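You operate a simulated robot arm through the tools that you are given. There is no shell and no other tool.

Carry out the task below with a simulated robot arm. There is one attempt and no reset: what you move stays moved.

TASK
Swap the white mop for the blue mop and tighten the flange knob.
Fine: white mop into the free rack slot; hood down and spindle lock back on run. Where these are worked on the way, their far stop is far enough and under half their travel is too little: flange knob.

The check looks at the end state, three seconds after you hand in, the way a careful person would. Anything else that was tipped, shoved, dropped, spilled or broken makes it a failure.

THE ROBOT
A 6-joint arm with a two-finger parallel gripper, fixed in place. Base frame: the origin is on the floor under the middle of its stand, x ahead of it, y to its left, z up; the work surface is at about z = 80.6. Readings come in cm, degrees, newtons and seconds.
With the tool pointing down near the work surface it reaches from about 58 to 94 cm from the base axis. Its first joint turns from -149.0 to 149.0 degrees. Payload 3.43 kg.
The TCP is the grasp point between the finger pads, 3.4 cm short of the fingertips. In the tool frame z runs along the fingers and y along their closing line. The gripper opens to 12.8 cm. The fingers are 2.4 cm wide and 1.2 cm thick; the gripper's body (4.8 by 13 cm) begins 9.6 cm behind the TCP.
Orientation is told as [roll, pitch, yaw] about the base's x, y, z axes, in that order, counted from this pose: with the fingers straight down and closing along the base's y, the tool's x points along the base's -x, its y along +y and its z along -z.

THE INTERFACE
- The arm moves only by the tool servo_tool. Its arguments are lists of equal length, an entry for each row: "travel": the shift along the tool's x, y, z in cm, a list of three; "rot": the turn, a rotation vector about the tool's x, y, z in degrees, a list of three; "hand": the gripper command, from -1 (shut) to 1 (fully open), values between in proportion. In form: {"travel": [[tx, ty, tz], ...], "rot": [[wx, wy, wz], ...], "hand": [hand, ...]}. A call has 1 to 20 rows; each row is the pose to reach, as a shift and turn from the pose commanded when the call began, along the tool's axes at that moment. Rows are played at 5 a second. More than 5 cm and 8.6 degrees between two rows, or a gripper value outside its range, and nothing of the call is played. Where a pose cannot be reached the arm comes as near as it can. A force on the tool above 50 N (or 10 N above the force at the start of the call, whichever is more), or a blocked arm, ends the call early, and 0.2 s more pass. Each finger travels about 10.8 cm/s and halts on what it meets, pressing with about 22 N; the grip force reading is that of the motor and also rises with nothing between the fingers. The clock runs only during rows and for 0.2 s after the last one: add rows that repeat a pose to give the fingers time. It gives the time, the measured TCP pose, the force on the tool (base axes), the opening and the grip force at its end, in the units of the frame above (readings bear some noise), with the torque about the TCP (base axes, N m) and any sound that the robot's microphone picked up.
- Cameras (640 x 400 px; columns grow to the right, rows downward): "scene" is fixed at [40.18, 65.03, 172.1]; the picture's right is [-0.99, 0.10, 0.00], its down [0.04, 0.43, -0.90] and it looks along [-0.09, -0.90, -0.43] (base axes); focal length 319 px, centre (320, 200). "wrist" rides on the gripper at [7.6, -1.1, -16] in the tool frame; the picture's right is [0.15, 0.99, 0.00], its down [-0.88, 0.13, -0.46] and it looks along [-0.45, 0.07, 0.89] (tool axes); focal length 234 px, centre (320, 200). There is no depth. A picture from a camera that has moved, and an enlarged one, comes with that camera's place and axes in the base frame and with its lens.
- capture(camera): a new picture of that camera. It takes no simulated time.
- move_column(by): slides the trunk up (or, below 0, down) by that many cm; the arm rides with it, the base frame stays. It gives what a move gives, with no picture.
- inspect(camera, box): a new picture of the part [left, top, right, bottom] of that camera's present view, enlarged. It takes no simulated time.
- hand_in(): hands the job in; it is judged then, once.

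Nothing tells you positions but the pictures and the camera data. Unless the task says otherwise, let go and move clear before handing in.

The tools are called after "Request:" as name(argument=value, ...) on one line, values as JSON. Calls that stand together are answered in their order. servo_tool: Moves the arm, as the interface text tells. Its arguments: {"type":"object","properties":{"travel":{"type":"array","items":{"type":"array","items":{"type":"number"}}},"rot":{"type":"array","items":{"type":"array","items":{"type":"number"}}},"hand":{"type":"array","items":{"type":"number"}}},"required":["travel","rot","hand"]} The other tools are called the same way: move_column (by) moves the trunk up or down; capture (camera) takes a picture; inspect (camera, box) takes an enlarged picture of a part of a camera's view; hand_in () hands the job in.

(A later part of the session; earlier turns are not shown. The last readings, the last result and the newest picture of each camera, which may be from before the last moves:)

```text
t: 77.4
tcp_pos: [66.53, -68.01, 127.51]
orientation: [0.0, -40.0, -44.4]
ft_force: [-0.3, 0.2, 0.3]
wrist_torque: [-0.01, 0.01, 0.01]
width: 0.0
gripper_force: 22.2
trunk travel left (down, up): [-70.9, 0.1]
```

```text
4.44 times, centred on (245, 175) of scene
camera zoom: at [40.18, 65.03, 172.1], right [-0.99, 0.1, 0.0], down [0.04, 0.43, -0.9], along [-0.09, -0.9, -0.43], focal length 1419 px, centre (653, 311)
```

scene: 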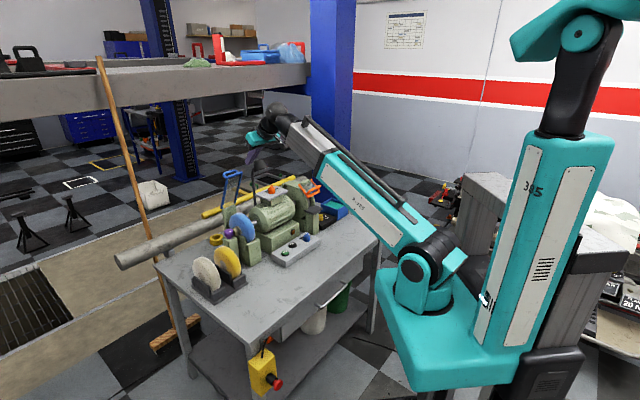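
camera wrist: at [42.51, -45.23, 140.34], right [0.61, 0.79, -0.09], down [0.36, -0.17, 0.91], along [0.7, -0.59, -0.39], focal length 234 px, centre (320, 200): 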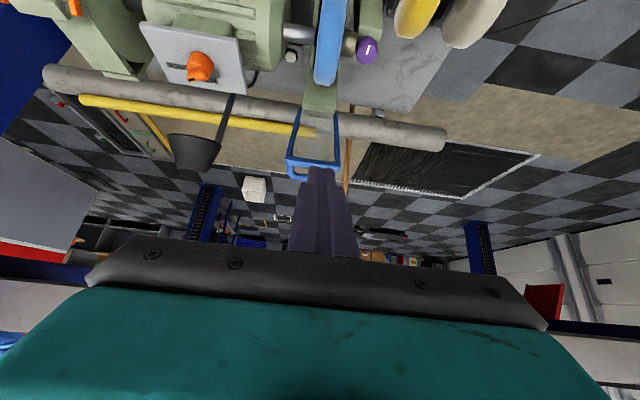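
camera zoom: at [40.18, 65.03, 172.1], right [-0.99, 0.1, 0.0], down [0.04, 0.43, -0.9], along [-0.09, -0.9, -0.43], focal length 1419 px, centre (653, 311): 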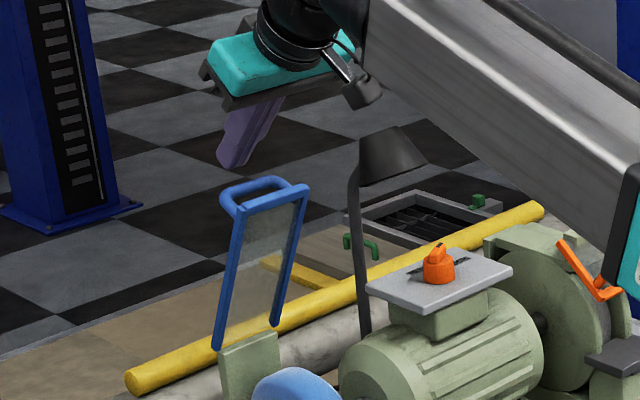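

The closed fingers sit just behind the handle. I'll move in to contact and follow the hood's arc a little way.

Request:
servo_tool(travel=[[1.0, 0, 0], [1.7, 0, 0], [2.2, 0, 0], [2.95, 0, -0.3], [3.72, 0, -0.61], [4.5, 0, -0.85], [5.28, 0, -1.07]], rot=[[0, 0, 0], [0, 0, 0], [0, 0, 0], [0, 0, 0], [0, 0, 0], [0, 0, 0], [0, 0, 0]], hand=[-1, -1, -1, -1, -1, -1, -1])

Request:
inspect(camera="wrist", box=[240, 60, 400, 260])

Request:
inspect(camera="scene", box=[205, 130, 285, 220])

```text
t: 79.0
tcp_pos: [63.09, -64.63, 125.13]
orientation: [0.0, -39.8, -44.4]
ft_force: [-0.1, 0.2, 0.0]
wrist_torque: [0.01, 0.02, -0.01]
width: 0.0
gripper_force: 21.8
trunk travel left (down, up): [-70.9, 0.1]
```

```text
2.00 times, centred on (320, 160) of wrist
camera zoom: at [50.7, -54.29, 132.59], right [0.61, 0.79, -0.09], down [0.36, -0.17, 0.91], along [0.7, -0.59, -0.39], focal length 468 px, centre (320, 280)
```

zoom: 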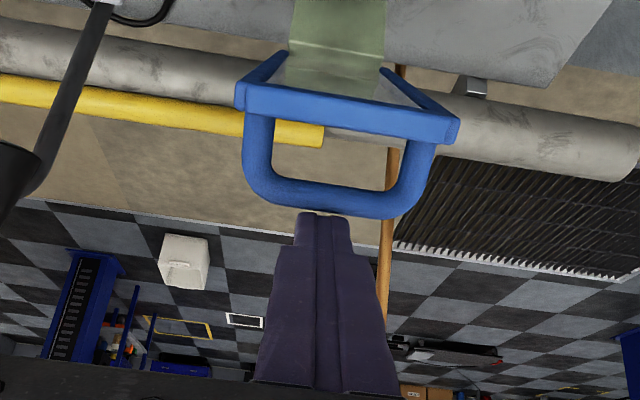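

```text
4.44 times, centred on (245, 175) of scene
camera zoom: at [40.18, 65.03, 172.1], right [-0.99, 0.1, 0.0], down [0.04, 0.43, -0.9], along [-0.09, -0.9, -0.43], focal length 1419 px, centre (653, 311)
```

zoom: 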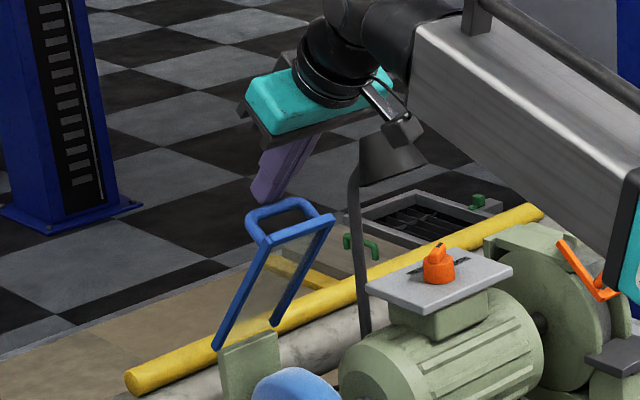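

The hood follows easily. I'll continue along its arc.

Request:
servo_tool(travel=[[0.8, 0, -0.17], [1.61, 0, -0.34], [2.4, 0, -0.45], [3.24, 0, -0.53], [4.06, 0, -0.56], [4.88, 0, -0.58], [5.7, 0, -0.55], [6.52, 0, -0.5], [7.3, 0, -0.38], [8.15, 0, -0.26], [8.95, 0, -0.08], [9.74, 0, 0.11]], rot=[[0, 0, 0], [0, 0, 0], [0, 0, 0], [0, 0, 0], [0, 0, 0], [0, 0, 0], [0, 0, 0], [0, 0, 0], [0, 0, 0], [0, 0, 0], [0, 0, 0], [0, 0, 0]], hand=[-1, -1, -1, -1, -1, -1, -1, -1, -1, -1, -1, -1])

Request:
inspect(camera="wrist", box=[240, 60, 400, 260])

Request:
inspect(camera="scene", box=[205, 150, 285, 240])

```text
t: 81.6
tcp_pos: [57.85, -59.49, 118.91]
orientation: [-0.1, -40.0, -44.3]
ft_force: [0.4, -0.4, -0.4]
wrist_torque: [-0.03, -0.02, 0.03]
width: 0.03
gripper_force: 22.0
trunk travel left (down, up): [-70.9, 0.1]
```

```text
2.00 times, centred on (320, 160) of wrist
camera zoom: at [45.44, -49.13, 126.36], right [0.61, 0.79, -0.09], down [0.36, -0.17, 0.91], along [0.7, -0.59, -0.39], focal length 468 px, centre (320, 280)
```

zoom: 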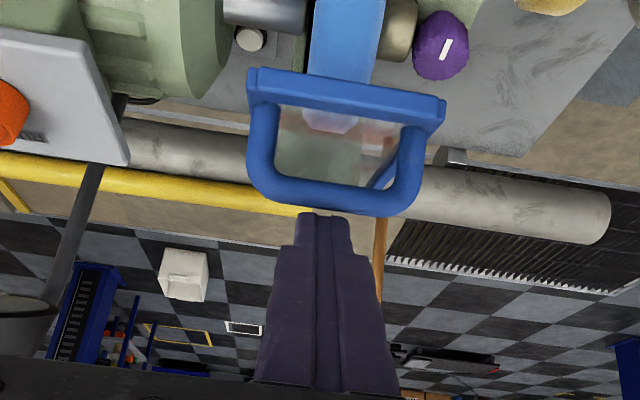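

```text
4.44 times, centred on (245, 195) of scene
camera zoom: at [40.18, 65.03, 172.1], right [-0.99, 0.1, 0.0], down [0.04, 0.43, -0.9], along [-0.09, -0.9, -0.43], focal length 1419 px, centre (653, 222)
```

zoom: 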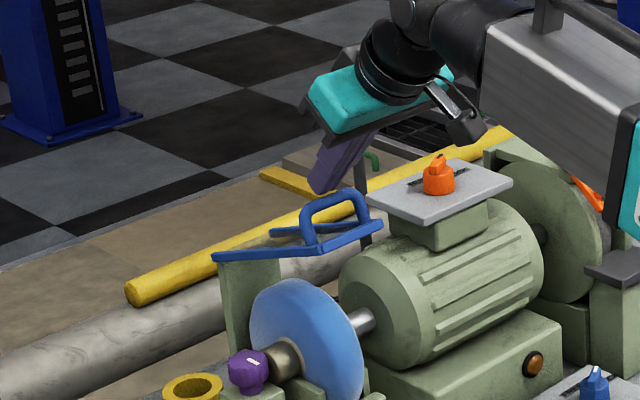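

Request:
servo_tool(travel=[[0.8, 0, 0.25], [1.56, 0, 0.51], [2.3, 0, 0.83], [3.05, 0, 1.16], [3.8, 0, 1.55], [4.51, 0, 1.94], [5.2, 0, 2.38], [5.88, 0, 2.83]], rot=[[0, 0, 0], [0, 0, 0], [0, 0, 0], [0, 0, 0], [0, 0, 0], [0, 0, 0], [0, 0, 0], [0, 0, 0]], hand=[-1, -1, -1, -1, -1, -1, -1, -1])

Request:
inspect(camera="wrist", box=[240, 60, 400, 260])

Request:
inspect(camera="scene", box=[205, 150, 285, 240])

```text
t: 83.4
tcp_pos: [55.89, -57.64, 113.34]
orientation: [-0.2, -40.6, -44.3]
ft_force: [6.1, -6.9, 17.9]
wrist_torque: [-0.36, -0.33, -0.04]
width: 0.0
gripper_force: 22.1
trunk travel left (down, up): [-70.9, 0.1]
```

```text
2.00 times, centred on (320, 160) of wrist
camera zoom: at [43.59, -47.27, 120.67], right [0.61, 0.78, -0.1], down [0.36, -0.17, 0.92], along [0.7, -0.6, -0.38], focal length 468 px, centre (320, 280)
```

zoom: 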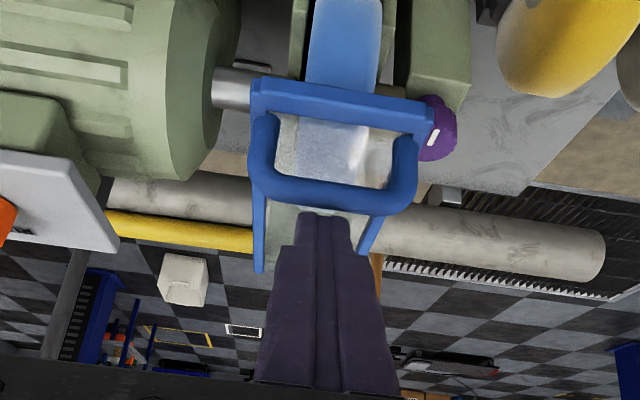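

```text
4.44 times, centred on (245, 195) of scene
camera zoom: at [40.18, 65.03, 172.1], right [-0.99, 0.1, 0.0], down [0.04, 0.43, -0.9], along [-0.09, -0.9, -0.43], focal length 1419 px, centre (653, 222)
```

zoom: 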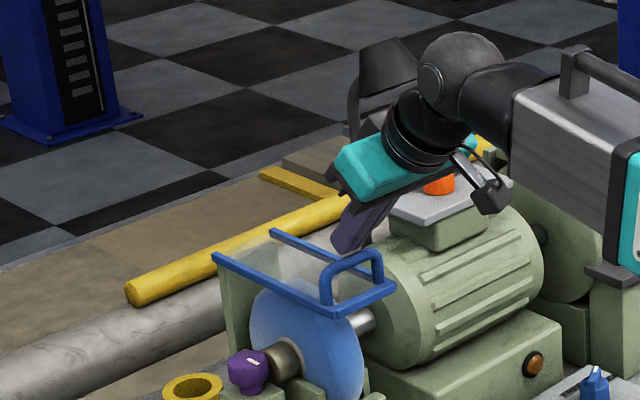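

The force has risen to about 20 N, so the hood seems to be at its lower stop. I'll press a touch more to confirm.

Request:
servo_tool(travel=[[0.2, 0, 0.15], [0.4, 0, 0.3]], rot=[[0, 0, 0], [0, 0, 0]], hand=[-1, -1])

Request:
inspect(camera="scene", box=[205, 150, 285, 240])

```text
t: 84.1
tcp_pos: [56.16, -57.87, 113.07]
orientation: [-0.1, -41.4, -44.4]
ft_force: [1.9, -2.8, 5.1]
wrist_torque: [-0.08, -0.1, 0.0]
width: 0.01
gripper_force: 21.8
trunk travel left (down, up): [-70.9, 0.1]
stopped in row 2: the force on the tool passed its limit at 52 N (the readings are from after the stop); the commanded pose is now the measured one
```

```text
4.44 times, centred on (245, 195) of scene
camera zoom: at [40.18, 65.03, 172.1], right [-0.99, 0.1, 0.0], down [0.04, 0.43, -0.9], along [-0.09, -0.9, -0.43], focal length 1419 px, centre (653, 222)
```

zoom: 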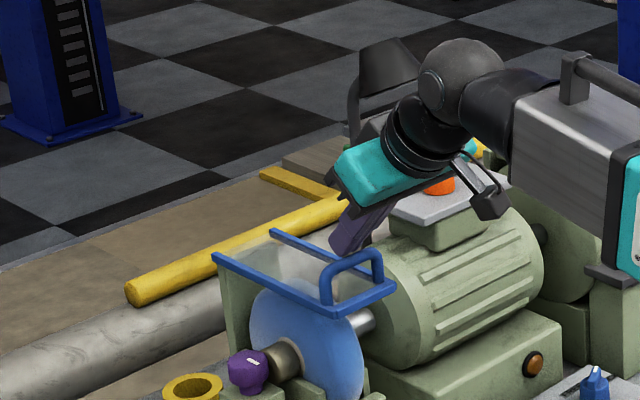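

The hood is firmly at its down stop. I'll lift off it, straighten the tool and move toward the knob side.

Request:
servo_tool(travel=[[-1.97, 0, -2.27], [-3.94, 0, -4.53], [-4.6, 3, -5.3], [-5.35, 6, -4.6], [-5.45, 8.3, -3.2], [-5.47, 8.3, -1.9], [-5.47, 8.3, -1.9]], rot=[[0, 8.2, 0], [0, 16.4, 0], [0, 24.6, 0], [0, 32.8, 0], [0, 40.5, 0], [0, 41.4, 0], [0, 41.4, 0]], hand=[-1, -1, -1, -0.6, -0.25, -0.25, -0.25])

Request:
capture(camera="wrist")

Request:
inspect(camera="scene", box=[195, 140, 285, 250])

```text
t: 85.7
tcp_pos: [63.95, -53.95, 117.87]
orientation: [-0.1, 0.2, -44.4]
ft_force: [-1.2, 0.6, 0.1]
wrist_torque: [-0.02, 0.0, -0.02]
width: 4.78
gripper_force: 0.1
trunk travel left (down, up): [-70.9, 0.1]
```

```text
taken
camera wrist: at [57.72, -49.53, 133.9], right [0.59, 0.81, 0.0], down [0.72, -0.52, 0.45], along [0.37, -0.27, -0.89], focal length 234 px, centre (320, 200)
```

wrist: 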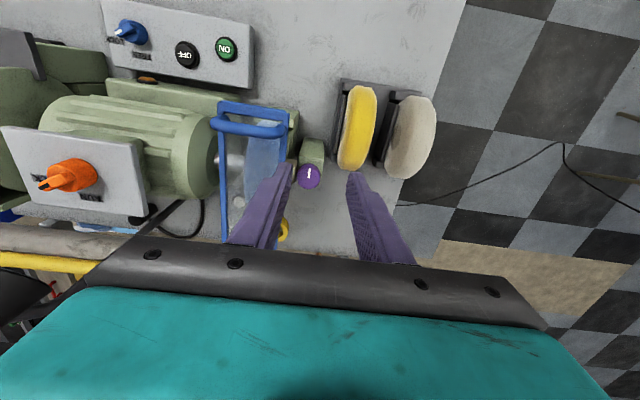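

```text
3.64 times, centred on (240, 195) of scene
camera zoom: at [40.18, 65.03, 172.1], right [-0.99, 0.1, 0.0], down [0.04, 0.43, -0.9], along [-0.09, -0.9, -0.43], focal length 1161 px, centre (611, 218)
```

zoom: 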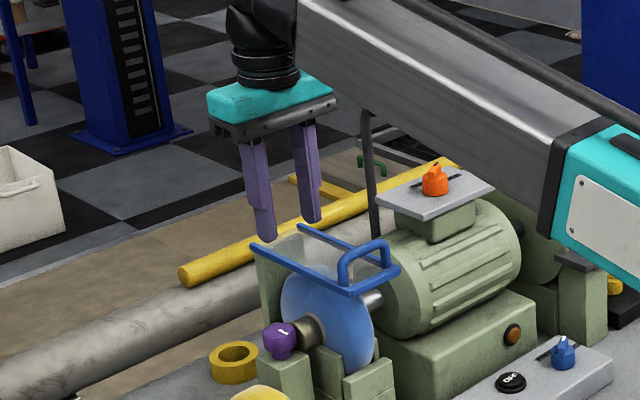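

Request:
inspect(camera="wrist", box=[200, 80, 350, 240])

```text
2.50 times, centred on (275, 160) of wrist
camera zoom: at [57.72, -49.53, 133.9], right [0.59, 0.81, 0.0], down [0.72, -0.52, 0.45], along [0.37, -0.27, -0.89], focal length 585 px, centre (432, 300)
```

zoom: 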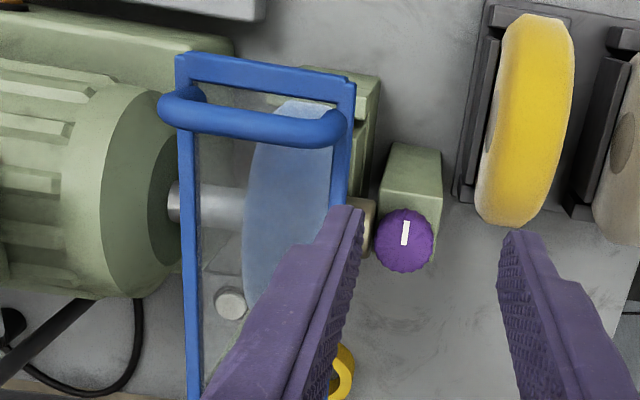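

Request:
servo_tool(travel=[[-1.3, -0.2, 0], [-2.6, -0.4, 0], [-4, -0.7, 0], [-5.3, -0.9, 0], [-6.6, -1.1, 0], [-6.6, -1.1, 0.5], [-6.6, -1.1, 1], [-6.6, -1.1, 1.5], [-6.6, -1.1, 2], [-6.6, -1.1, 2.5], [-6.6, -1.1, 2.5]], rot=[[0, 0, -8.44], [0, 0, -16.9], [0, 0, -25.3], [0, 0, -33.8], [0, 0, -42.2], [0, 0, -50.6], [0, 0, -59.1], [0, 0, -67.5], [0, 0, -76], [0, 0, -84.4], [0, 0, -84.4]], hand=[-0.25, -0.25, -0.25, -0.25, -0.25, -0.25, -0.25, -0.25, -0.25, -0.25, -0.25])

Request:
capture(camera="wrist")

```text
t: 88.1
tcp_pos: [67.92, -59.4, 115.61]
orientation: [0.2, 0.0, 40.0]
ft_force: [0.0, 0.7, 0.9]
wrist_torque: [0.02, 0.0, 0.0]
width: 4.82
gripper_force: 0.0
trunk travel left (down, up): [-70.9, 0.1]
```

```text
taken
camera wrist: at [62.73, -65.19, 131.64], right [-0.75, 0.66, 0.0], down [0.59, 0.67, 0.45], along [0.3, 0.34, -0.89], focal length 234 px, centre (320, 200)
```

wrist: 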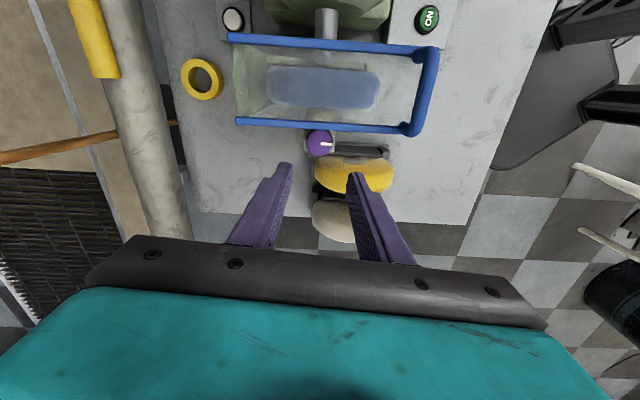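

Now over the knob at yaw 40° with the hood below and clear. I'll descend.

Request:
servo_tool(travel=[[0, 0, 3.5], [0, 0, 7], [0, 0, 10.5], [0, 0, 13], [0, 0, 14.2], [0, 0, 14.2]], rot=[[0, 0, 0], [0, 0, 0], [0, 0, 0], [0, 0, 0], [0, 0, 0], [0, 0, 0]], hand=[-0.25, -0.25, -0.25, -0.25, -0.25, -0.25])

Request:
inspect(camera="wrist", box=[200, 60, 440, 260])

Request:
inspect(camera="scene", box=[195, 160, 285, 260])

```text
t: 89.5
tcp_pos: [67.95, -59.37, 101.23]
orientation: [0.1, 0.1, 40.0]
ft_force: [0.3, 0.6, -0.2]
wrist_torque: [0.01, 0.0, -0.01]
width: 4.8
gripper_force: 0.1
trunk travel left (down, up): [-70.9, 0.1]
```

```text
2.00 times, centred on (320, 160) of wrist
camera zoom: at [62.74, -65.15, 117.26], right [-0.75, 0.66, 0.0], down [0.59, 0.67, 0.45], along [0.3, 0.34, -0.89], focal length 468 px, centre (320, 280)
```

zoom: 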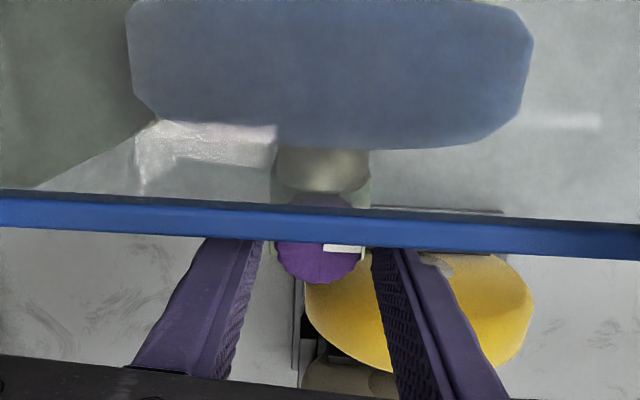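

```text
4.00 times, centred on (240, 210) of scene
camera zoom: at [40.18, 65.03, 172.1], right [-0.99, 0.1, 0.0], down [0.04, 0.43, -0.9], along [-0.09, -0.9, -0.43], focal length 1277 px, centre (640, 160)
```

zoom: 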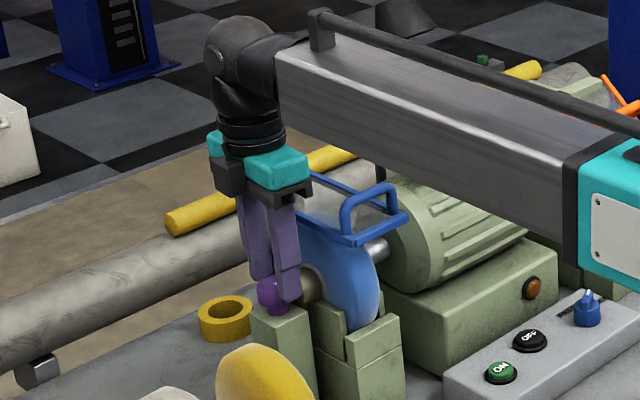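

Request:
servo_tool(travel=[[0, 0, 0], [0, 0, 0], [0, 0, 0], [0, 0, 0.7], [0, 0, 1.3], [0, 0, 1.3], [0, 0, 1.3]], rot=[[0, 0, -7.5], [0, 0, -15], [0, 0, -22], [0, 0, -22], [0, 0, -22], [0, 0, -22], [0, 0, -22]], hand=[-0.25, -0.25, -0.25, -0.25, -0.25, -1, -1])

Request:
inspect(camera="wrist", box=[200, 60, 440, 260])

```text
t: 91.1
tcp_pos: [68.05, -59.4, 100.25]
orientation: [0.0, 0.0, 62.0]
ft_force: [4.6, -2.3, 1.4]
wrist_torque: [-0.4, -0.86, -0.03]
width: 3.74
gripper_force: 45.9
trunk travel left (down, up): [-70.9, 0.1]
```

```text
2.00 times, centred on (320, 160) of wrist
camera zoom: at [65.32, -66.64, 116.09], right [-0.94, 0.34, 0.0], down [0.3, 0.84, 0.46], along [0.15, 0.43, -0.89], focal length 468 px, centre (320, 280)
```

zoom: 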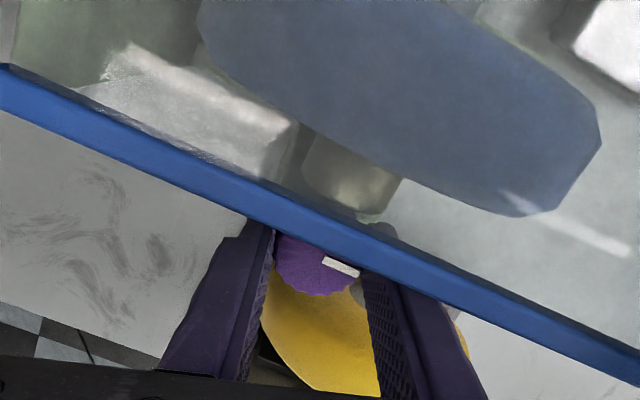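

Gripped. Turning clockwise now.

Request:
servo_tool(travel=[[0, 0, 0], [0, 0, 0], [0, 0, 0], [0, 0, 0], [0, 0, 0], [0, 0, 0]], rot=[[0, 0, 6], [0, 0, 12], [0, 0, 18], [0, 0, 24], [0, 0, 30], [0, 0, 36]], hand=[-1, -1, -1, -1, -1, -1])

Request:
inspect(camera="wrist", box=[200, 60, 440, 260])

```text
t: 92.5
tcp_pos: [67.94, -59.3, 100.04]
orientation: [0.1, 0.1, 26.0]
ft_force: [6.5, -6.7, 4.7]
wrist_torque: [0.05, -0.93, 0.06]
width: 3.74
gripper_force: 44.8
trunk travel left (down, up): [-70.9, 0.1]
```

```text
2.00 times, centred on (320, 160) of wrist
camera zoom: at [61.52, -63.68, 116.1], right [-0.56, 0.83, 0.0], down [0.74, 0.5, 0.45], along [0.37, 0.26, -0.89], focal length 468 px, centre (320, 280)
```

zoom: 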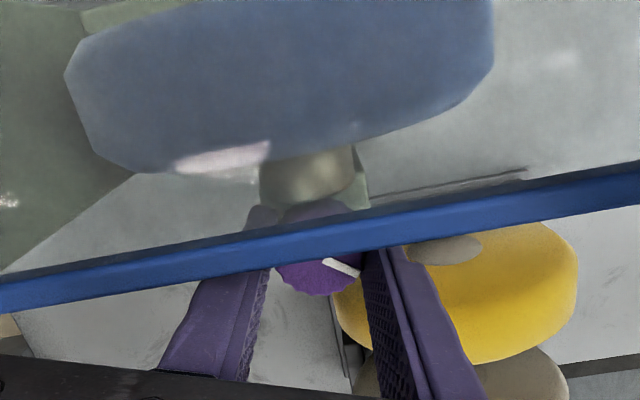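

The knob turned with the gripper. Next stroke.

Request:
servo_tool(travel=[[0, 0, 0], [0, 0, 0], [0, 0, 0], [0, 0, 0], [0, 0, 0], [0, 0, 0], [0, 0, 0], [0, 0, 0.1], [0, 0, 0.1], [0, 0, 0.1], [0, 0, 0.1], [0, 0, 0.1], [0, 0, 0.1], [0, 0, 0.1], [0, 0, 0.1], [0, 0, 0.1]], rot=[[0, 0, 0], [0, 0, 0], [0, 0, -7.2], [0, 0, -14.4], [0, 0, -21.6], [0, 0, -28.8], [0, 0, -36], [0, 0, -36], [0, 0, -36], [0, 0, -36], [0, 0, -30], [0, 0, -24], [0, 0, -18], [0, 0, -12], [0, 0, -6], [0, 0, 0]], hand=[-0.25, -0.25, -0.25, -0.25, -0.25, -0.25, -0.25, -0.25, -1, -1, -1, -1, -1, -1, -1, -1])

Request:
inspect(camera="wrist", box=[200, 60, 440, 260])

```text
t: 95.9
tcp_pos: [67.91, -59.24, 99.91]
orientation: [0.0, 0.1, 25.8]
ft_force: [15.1, -7.0, 7.1]
wrist_torque: [-0.37, -0.53, 0.04]
width: 3.72
gripper_force: 45.1
trunk travel left (down, up): [-70.9, 0.1]
```

```text
2.00 times, centred on (320, 160) of wrist
camera zoom: at [61.57, -63.64, 116.0], right [-0.56, 0.83, 0.0], down [0.74, 0.5, 0.45], along [0.38, 0.26, -0.89], focal length 468 px, centre (320, 280)
```

zoom: 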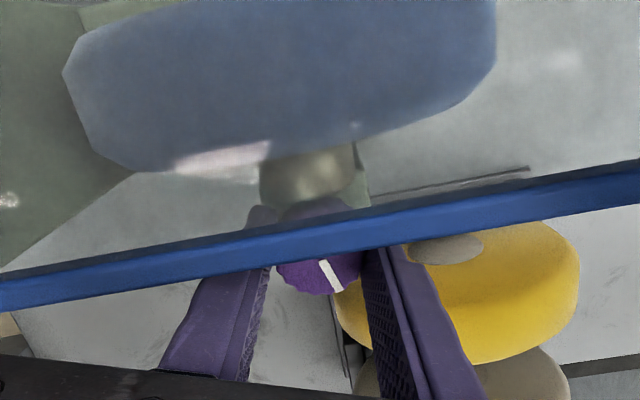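

About 72° tightened. One more stroke to reach the tight stop.

Request:
servo_tool(travel=[[0, 0, 0], [0, 0, 0], [0, 0, 0], [0, 0, 0], [0, 0, 0], [0, 0, 0], [0, 0, 0], [0, 0, 0], [0, 0, 0], [0, 0, 0], [0, 0, 0], [0, 0, 0], [0, 0, 0], [0, 0, 0], [0, 0, 0], [0, 0, 0]], rot=[[0, 0, 0], [0, 0, 0], [0, 0, -7.2], [0, 0, -14.4], [0, 0, -21.6], [0, 0, -28.8], [0, 0, -36], [0, 0, -36], [0, 0, -36], [0, 0, -36], [0, 0, -30], [0, 0, -24], [0, 0, -18], [0, 0, -12], [0, 0, -6], [0, 0, 0]], hand=[-0.25, -0.25, -0.25, -0.25, -0.25, -0.25, -0.25, -0.25, -1, -1, -1, -1, -1, -1, -1, -1])

Request:
inspect(camera="wrist", box=[200, 60, 440, 260])

```text
t: 99.3
tcp_pos: [68.01, -59.3, 99.9]
orientation: [0.2, 0.0, 26.0]
ft_force: [7.3, -5.0, 6.2]
wrist_torque: [-0.45, -0.59, 0.84]
width: 3.74
gripper_force: 44.6
trunk travel left (down, up): [-70.9, 0.1]
```

```text
2.00 times, centred on (320, 160) of wrist
camera zoom: at [61.63, -63.64, 116.02], right [-0.56, 0.83, 0.0], down [0.74, 0.5, 0.45], along [0.37, 0.26, -0.89], focal length 468 px, centre (320, 280)
```

zoom: 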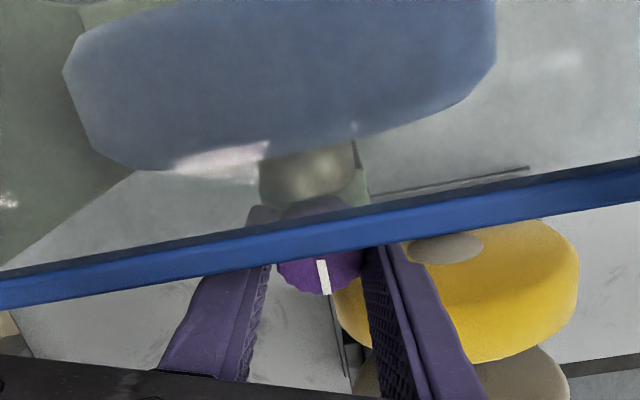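

The torque shows it slipping against the tight stop, and the mark is back at its original direction, so the knob is tight. I'll open, turn to a clear yaw and rise.

Request:
servo_tool(travel=[[0, 0, 0], [0, 0, 0], [0, 0, 0], [0, 0, 0], [0, 0, -1.5], [0, 0, -4], [0, 0, -7.5], [0, 0, -11], [0, 0, -14.5], [0, 0, -14.5]], rot=[[0, 0, 0], [0, 0, 0], [0, 0, -7], [0, 0, -14], [0, 0, -14], [0, 0, -14], [0, 0, -14], [0, 0, -14], [0, 0, -14], [0, 0, -14]], hand=[-0.25, -0.25, -0.25, -0.25, -0.25, -0.25, -0.25, -0.25, -0.25, -0.25])

Request:
capture(camera="wrist")

Request:
inspect(camera="scene", box=[195, 160, 285, 260])

```text
t: 101.5
tcp_pos: [67.75, -59.24, 114.62]
orientation: [0.2, 0.1, 40.0]
ft_force: [-0.3, 0.0, -0.5]
wrist_torque: [-0.01, 0.01, 0.02]
width: 4.8
gripper_force: 0.1
trunk travel left (down, up): [-70.9, 0.1]
```

```text
taken
camera wrist: at [62.7, -65.11, 130.69], right [-0.75, 0.66, 0.0], down [0.59, 0.67, 0.45], along [0.3, 0.34, -0.89], focal length 234 px, centre (320, 200)
```

wrist: 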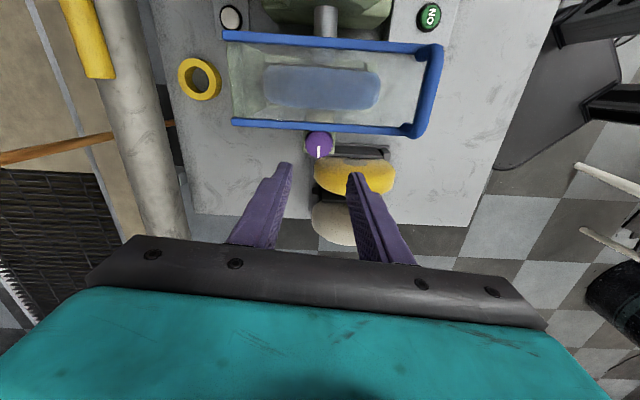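

```text
4.00 times, centred on (240, 210) of scene
camera zoom: at [40.18, 65.03, 172.1], right [-0.99, 0.1, 0.0], down [0.04, 0.43, -0.9], along [-0.09, -0.9, -0.43], focal length 1277 px, centre (640, 160)
```

zoom: 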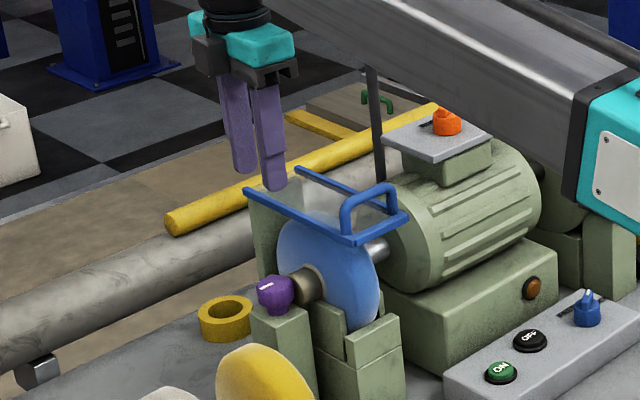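

The knob is tight with its mark back in the original direction, and the hood stays down. Let me check the orange lock lever closely before turning it.

Request:
inspect(camera="scene", box=[250, 170, 300, 200])

Request:
inspect(camera="scene", box=[215, 190, 265, 255])

```text
12.80 times, centred on (275, 185) of scene
camera zoom: at [40.18, 65.03, 172.1], right [-0.99, 0.1, 0.0], down [0.04, 0.43, -0.9], along [-0.09, -0.9, -0.43], focal length 4086 px, centre (896, 392)
```

zoom: 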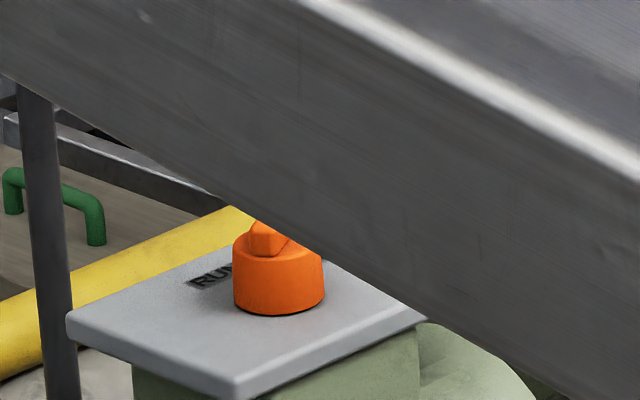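

```text
6.15 times, centred on (240, 222) of scene
camera zoom: at [40.18, 65.03, 172.1], right [-0.99, 0.1, 0.0], down [0.04, 0.43, -0.9], along [-0.09, -0.9, -0.43], focal length 1964 px, centre (812, 62)
```

zoom: 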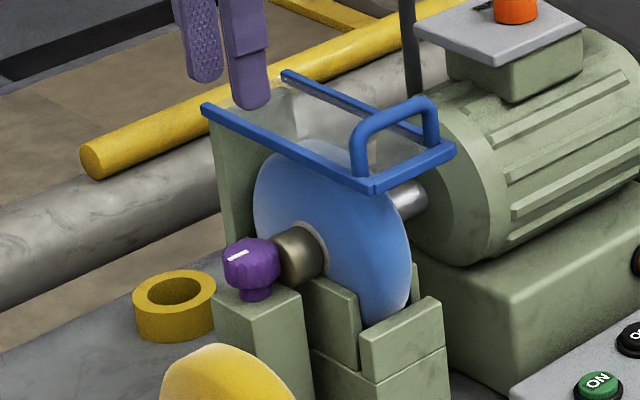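

Everything on the mop side is right. Now for the spindle lock: I'll turn the gripper back and come round on the base side, tilted so that it stays clear of the lamp shade.

Request:
servo_tool(travel=[[0, 0, -1.7], [0, 0, -3.4], [0, 0, -3.4], [-0.1, 1, -3.4], [-0.2, 2.2, -3.4], [-0.3, 3.4, -3.4], [-0.4, 4.6, -3.4], [-0.5, 5.6, -3.4], [-0.5, 6.4, -3.4], [-0.5, 6.4, -3.4], [-0.5, 6.4, -3.4]], rot=[[0, 0, 8.4], [0, 0, 16.8], [0, 0, 25.3], [0, 0, 33.7], [0, 0, 42.2], [0, 0, 50.6], [0, 0, 59], [0, 0, 67.5], [0, 0, 76], [0, 0, 84.4], [0, 0, 84.4]], hand=[-0.25, -0.25, -0.25, -0.25, -0.25, -0.25, -0.25, -0.25, -0.25, -0.25, -0.25])

```text
t: 103.9
tcp_pos: [64.21, -53.88, 117.78]
orientation: [-0.1, 0.2, -44.5]
ft_force: [0.2, 0.4, 0.2]
wrist_torque: [0.02, -0.02, -0.02]
width: 4.81
gripper_force: 0.0
trunk travel left (down, up): [-70.9, 0.1]
```

Request:
servo_tool(travel=[[0.2, -3, -3], [0.4, -7.2, -4.2], [0.6, -11.5, -4.2], [0.8, -16, -4.2], [0.9, -20.5, -4.2], [1, -24.95, -4.2], [1, -24.95, -4.2]], rot=[[0.7, -5.8, 2.2], [1.4, -11.7, 4.5], [2, -17.5, 6.7], [2.7, -23.3, 9], [3.4, -29.2, 11.2], [4.1, -35, 13.5], [4.1, -35, 13.5]], hand=[-0.25, -0.25, -0.25, -0.25, -0.25, -0.25, -0.25])

Request:
capture(camera="wrist")

Request:
inspect(camera="scene", box=[220, 120, 320, 230])

```text
t: 105.5
tcp_pos: [46.17, -71.41, 122.2]
orientation: [0.1, -35.0, -58.4]
ft_force: [-0.3, 0.4, 0.7]
wrist_torque: [-0.02, -0.02, -0.03]
width: 4.78
gripper_force: 0.0
trunk travel left (down, up): [-70.9, 0.1]
```

```text
taken
camera wrist: at [36.94, -58.88, 131.1], right [0.78, 0.62, -0.08], down [0.35, -0.32, 0.88], along [0.52, -0.71, -0.47], focal length 234 px, centre (320, 200)
```

wrist: 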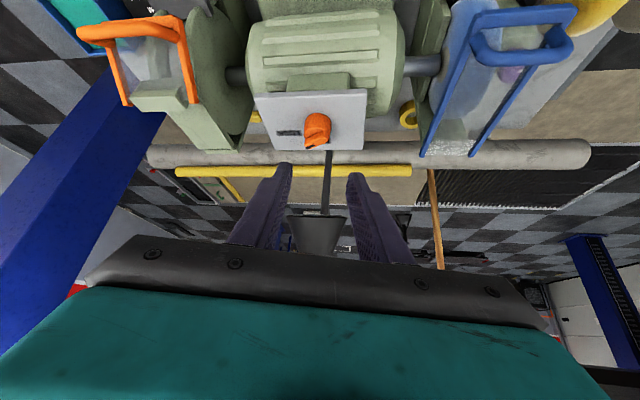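

```text
3.64 times, centred on (270, 175) of scene
camera zoom: at [40.18, 65.03, 172.1], right [-0.99, 0.1, 0.0], down [0.04, 0.43, -0.9], along [-0.09, -0.9, -0.43], focal length 1161 px, centre (502, 291)
```

zoom: 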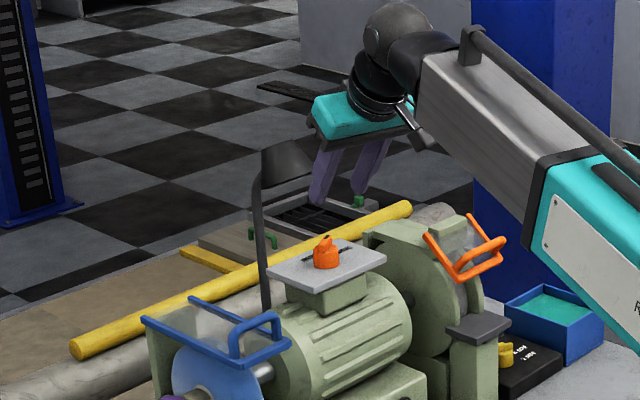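

Request:
inspect(camera="wrist", box=[240, 80, 400, 260])

Request:
inspect(camera="scene", box=[250, 150, 310, 200])

```text
2.22 times, centred on (320, 170) of wrist
camera zoom: at [36.94, -58.88, 131.1], right [0.78, 0.62, -0.08], down [0.35, -0.32, 0.88], along [0.52, -0.71, -0.47], focal length 520 px, centre (320, 267)
```

zoom: 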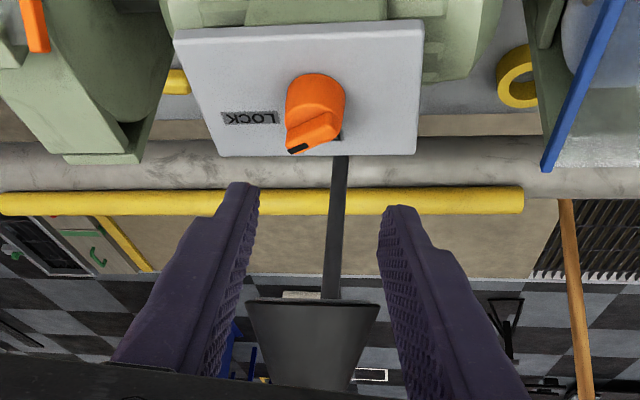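

```text
8.00 times, centred on (280, 175) of scene
camera zoom: at [40.18, 65.03, 172.1], right [-0.99, 0.1, 0.0], down [0.04, 0.43, -0.9], along [-0.09, -0.9, -0.43], focal length 2554 px, centre (640, 400)
```

zoom: 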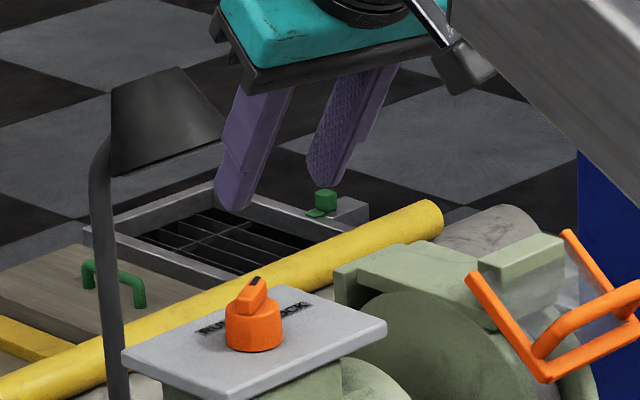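

The lock lever is at about (49.25, -77.95) and the lamp-shade rim is roughly 2.5 cm beyond it at z ≈ 118. I'll swing to yaw -78° with the 35° tilt and set up to grip the knob body from the base side.

Request:
servo_tool(travel=[[0.4, 0.4, 1.4], [0.8, 0.8, 2.8], [1.19, 1.24, 4.23], [1.19, 1.24, 4.23]], rot=[[3.75, 0, 5.35], [7.5, 0, 10.7], [11.25, 0, 16.05], [11.25, 0, 16.05]], hand=[-0.22, -0.22, -0.22, -0.22])

Request:
inspect(camera="wrist", box=[230, 60, 410, 240])

Request:
inspect(camera="scene", box=[240, 140, 310, 210])

```text
t: 106.5
tcp_pos: [47.89, -71.82, 117.98]
orientation: [0.1, -35.0, -78.0]
ft_force: [-0.2, -0.5, 0.6]
wrist_torque: [0.02, 0.0, 0.0]
width: 5.0
gripper_force: 0.1
trunk travel left (down, up): [-70.9, 0.1]
```

```text
2.22 times, centred on (320, 150) of wrist
camera zoom: at [43.5, -57.05, 126.85], right [0.94, 0.32, -0.08], down [0.22, -0.42, 0.88], along [0.25, -0.85, -0.47], focal length 520 px, centre (320, 311)
```

zoom: 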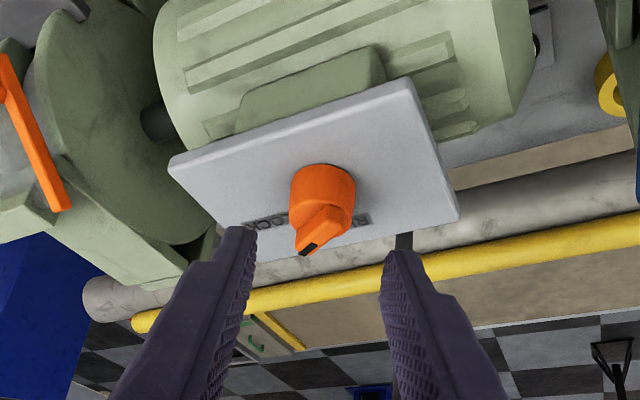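

```text
5.71 times, centred on (275, 175) of scene
camera zoom: at [40.18, 65.03, 172.1], right [-0.99, 0.1, 0.0], down [0.04, 0.43, -0.9], along [-0.09, -0.9, -0.43], focal length 1824 px, centre (577, 343)
```

zoom: 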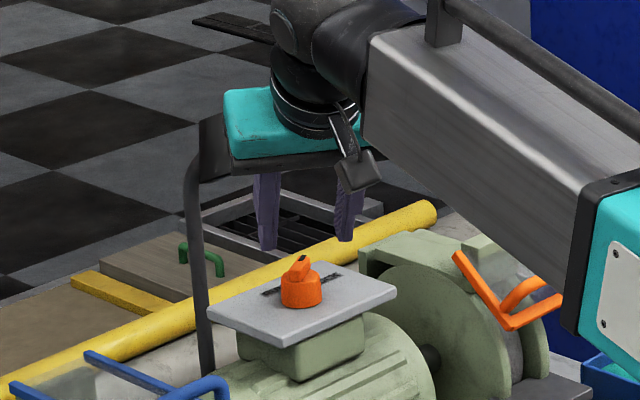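

Well aligned. I'll advance along the tool axis to just short of the plate.

Request:
servo_tool(travel=[[0, 0, 2], [0, 0, 4], [0, 0, 5.5], [0, 0, 6.5], [0, 0, 6.5]], rot=[[0, 0, 0], [0, 0, 0], [0, 0, 0], [0, 0, 0], [0, 0, 0]], hand=[-0.22, -0.22, -0.22, -0.22, -0.22])

Request:
inspect(camera="wrist", box=[230, 60, 410, 240])

Request:
inspect(camera="scene", box=[250, 155, 300, 205])

```text
t: 107.7
tcp_pos: [48.71, -75.46, 112.85]
orientation: [0.2, -35.0, -77.9]
ft_force: [0.1, -0.2, -0.8]
wrist_torque: [-0.01, -0.03, -0.01]
width: 5.0
gripper_force: 0.1
trunk travel left (down, up): [-70.9, 0.1]
```

```text
2.22 times, centred on (320, 150) of wrist
camera zoom: at [44.21, -60.76, 121.61], right [0.94, 0.32, -0.08], down [0.22, -0.42, 0.88], along [0.25, -0.85, -0.47], focal length 520 px, centre (320, 311)
```

zoom: 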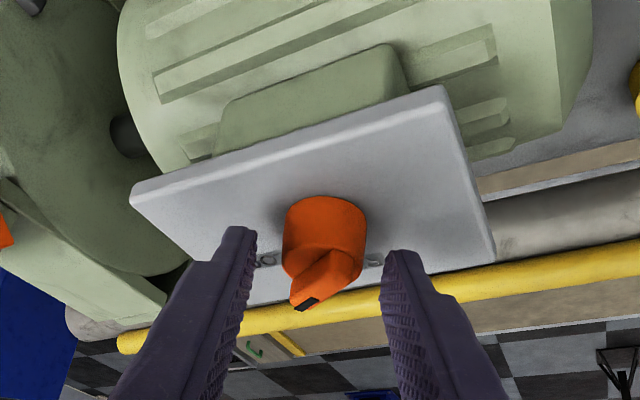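

```text
8.00 times, centred on (275, 180) of scene
camera zoom: at [40.18, 65.03, 172.1], right [-0.99, 0.1, 0.0], down [0.04, 0.43, -0.9], along [-0.09, -0.9, -0.43], focal length 2554 px, centre (680, 360)
```

zoom: 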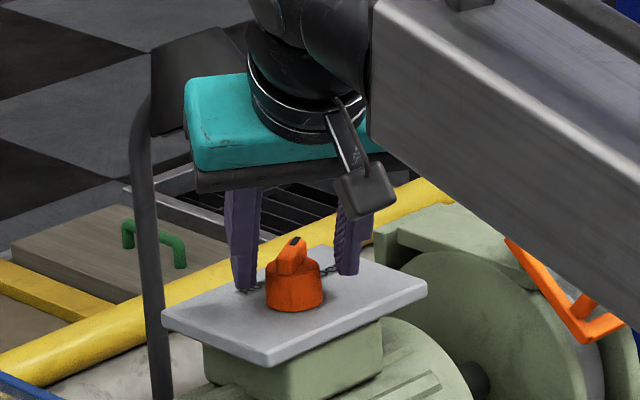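

Request:
servo_tool(travel=[[0, 0, 0.6], [0, 0, 1.2], [0, 0, 1.2], [0, 0, 1.2], [0, 0, 1.2]], rot=[[0, 0, 0], [0, 0, 0], [0, 0, 0], [0, 0, 0], [0, 0, 0]], hand=[-0.22, -0.22, -1, -1, -1])

Request:
inspect(camera="wrist", box=[230, 60, 410, 240])

Request:
inspect(camera="scene", box=[250, 155, 300, 205])

```text
t: 108.9
tcp_pos: [48.82, -76.2, 111.8]
orientation: [0.1, -35.0, -77.9]
ft_force: [1.9, 0.4, -1.0]
wrist_torque: [-0.1, -0.13, 0.08]
width: 3.31
gripper_force: 45.2
trunk travel left (down, up): [-70.9, 0.1]
```

```text
2.22 times, centred on (320, 150) of wrist
camera zoom: at [44.44, -61.38, 120.58], right [0.94, 0.33, -0.08], down [0.22, -0.42, 0.88], along [0.25, -0.85, -0.47], focal length 520 px, centre (320, 311)
```

zoom: 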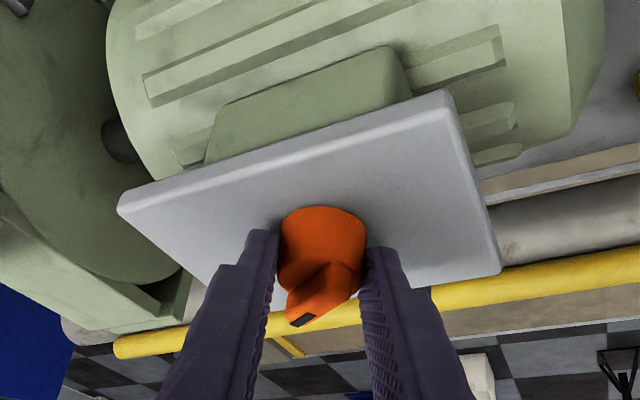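

```text
8.00 times, centred on (275, 180) of scene
camera zoom: at [40.18, 65.03, 172.1], right [-0.99, 0.1, 0.0], down [0.04, 0.43, -0.9], along [-0.09, -0.9, -0.43], focal length 2554 px, centre (680, 360)
```

zoom: 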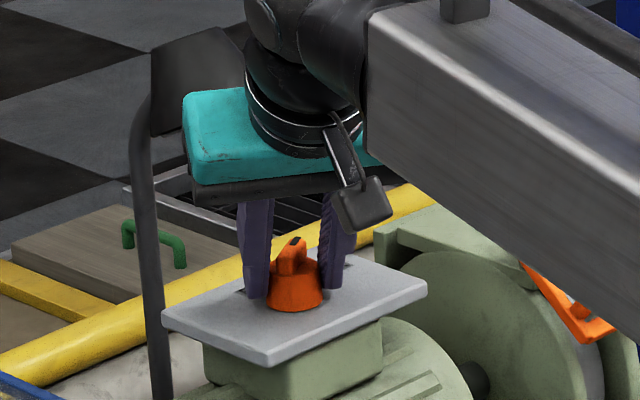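

Gripped (3.3 cm). I'll turn it counter-clockwise about the knob's own vertical axis, part way first.

Request:
servo_tool(travel=[[-0.01, -0.19, 0.01], [-0.03, -0.37, 0.02], [-0.08, -0.55, 0.05], [-0.08, -0.55, 0.05]], rot=[[-3.62, 0, -5.16], [-7.29, 0, -10.4], [-10.9, 0, -15.56], [-10.9, 0, -15.56]], hand=[-1, -1, -1, -1])

Request:
inspect(camera="wrist", box=[230, 60, 410, 240])

Request:
inspect(camera="scene", box=[250, 155, 300, 205])

```text
t: 109.9
tcp_pos: [48.42, -76.29, 111.72]
orientation: [0.1, -35.3, -58.8]
ft_force: [15.6, -1.9, 11.4]
wrist_torque: [0.49, -0.31, 0.15]
width: 3.31
gripper_force: 44.4
trunk travel left (down, up): [-70.9, 0.1]
```

```text
2.22 times, centred on (320, 150) of wrist
camera zoom: at [39.39, -63.74, 120.53], right [0.78, 0.62, -0.08], down [0.35, -0.32, 0.88], along [0.52, -0.72, -0.47], focal length 520 px, centre (320, 311)
```

zoom: 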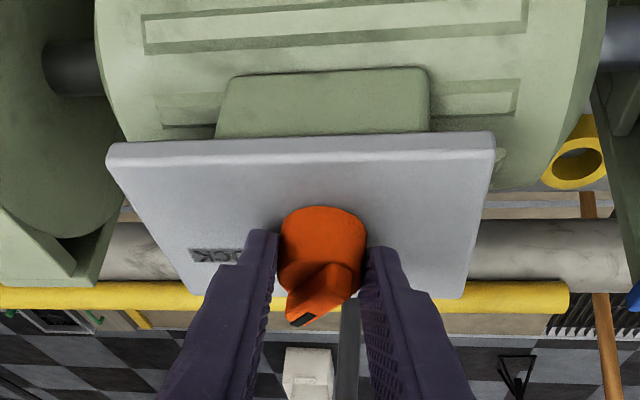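

```text
8.00 times, centred on (275, 180) of scene
camera zoom: at [40.18, 65.03, 172.1], right [-0.99, 0.1, 0.0], down [0.04, 0.43, -0.9], along [-0.09, -0.9, -0.43], focal length 2554 px, centre (680, 360)
```

zoom: 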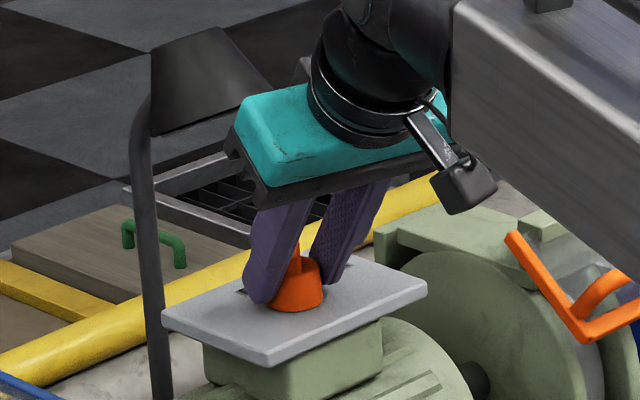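

The lever turned with the gripper. I'll continue with a small lateral correction.

Request:
servo_tool(travel=[[0, 0.02, 0], [-0.02, 0.05, 0.01], [-0.04, -0.04, 0.03], [-0.07, -0.13, 0.05], [-0.11, -0.22, 0.08], [-0.16, -0.3, 0.11], [-0.16, -0.3, 0.11]], rot=[[-3.62, 0, -5.16], [-7.29, 0, -10.4], [-10.9, 0, -15.56], [-14.5, 0, -20.7], [-18.2, 0, -26], [-21.8, 0, -31.1], [-21.8, 0, -31.1]], hand=[-1, -1, -1, -1, -1, -1, -1])

Request:
inspect(camera="wrist", box=[230, 60, 410, 240])

Request:
inspect(camera="scene", box=[250, 155, 300, 205])

```text
t: 111.5
tcp_pos: [47.88, -76.9, 111.7]
orientation: [-0.3, -35.4, -21.0]
ft_force: [-4.7, -19.8, 20.5]
wrist_torque: [-0.69, 0.78, -0.2]
width: 3.33
gripper_force: 45.2
trunk travel left (down, up): [-70.9, 0.1]
```

```text
2.22 times, centred on (320, 150) of wrist
camera zoom: at [33.01, -72.44, 120.49], right [0.24, 0.97, -0.09], down [0.47, -0.04, 0.88], along [0.85, -0.26, -0.47], focal length 520 px, centre (320, 311)
```

zoom: 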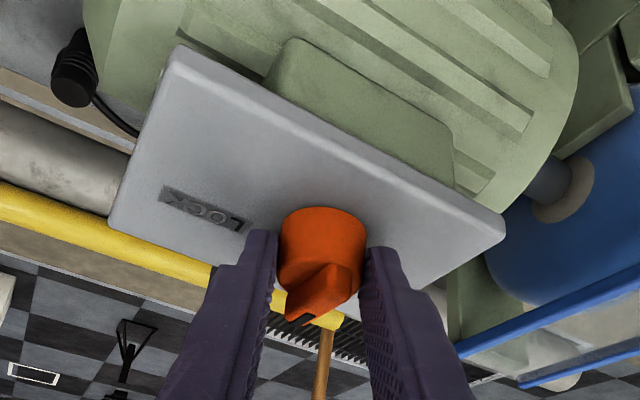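

```text
8.00 times, centred on (275, 180) of scene
camera zoom: at [40.18, 65.03, 172.1], right [-0.99, 0.1, 0.0], down [0.04, 0.43, -0.9], along [-0.09, -0.9, -0.43], focal length 2554 px, centre (680, 360)
```

zoom: 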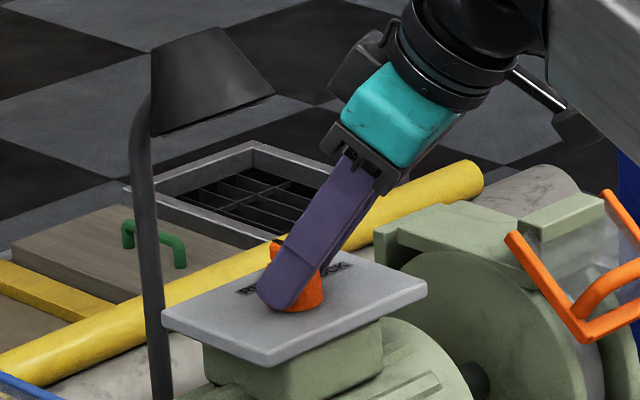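

The lever is about 57° along. I'll ease the side load and turn roughly 20° more toward RUN.

Request:
servo_tool(travel=[[-0.12, -0.26, -0.16], [-0.14, -0.53, -0.15], [-0.17, -0.66, -0.12], [-0.17, -0.66, -0.12]], rot=[[-3.8, 0, -5.4], [-7.6, 0, -10.9], [-11.5, 0, -16.4], [-11.5, 0, -16.4]], hand=[-1, -1, -1, -1])

Request:
inspect(camera="wrist", box=[230, 60, 410, 240])

Request:
inspect(camera="scene", box=[250, 155, 300, 205])

```text
t: 112.5
tcp_pos: [47.7, -77.37, 111.79]
orientation: [0.1, -35.0, -0.9]
ft_force: [-15.8, -11.4, 1.2]
wrist_torque: [-0.37, -0.05, -0.67]
width: 3.32
gripper_force: 44.8
trunk travel left (down, up): [-70.9, 0.1]
```

```text
2.22 times, centred on (320, 150) of wrist
camera zoom: at [32.25, -78.34, 120.56], right [-0.1, 0.99, -0.08], down [0.46, 0.12, 0.88], along [0.88, 0.05, -0.47], focal length 520 px, centre (320, 311)
```

zoom: 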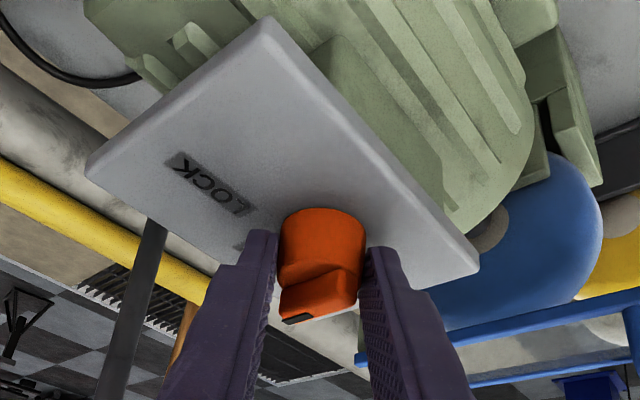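

```text
8.00 times, centred on (275, 180) of scene
camera zoom: at [40.18, 65.03, 172.1], right [-0.99, 0.1, 0.0], down [0.04, 0.43, -0.9], along [-0.09, -0.9, -0.43], focal length 2554 px, centre (680, 360)
```

zoom: 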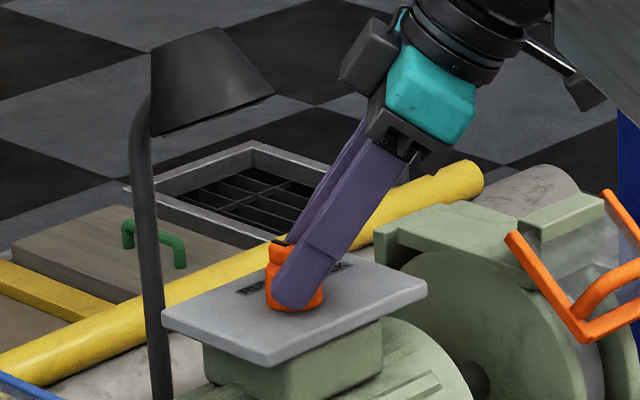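

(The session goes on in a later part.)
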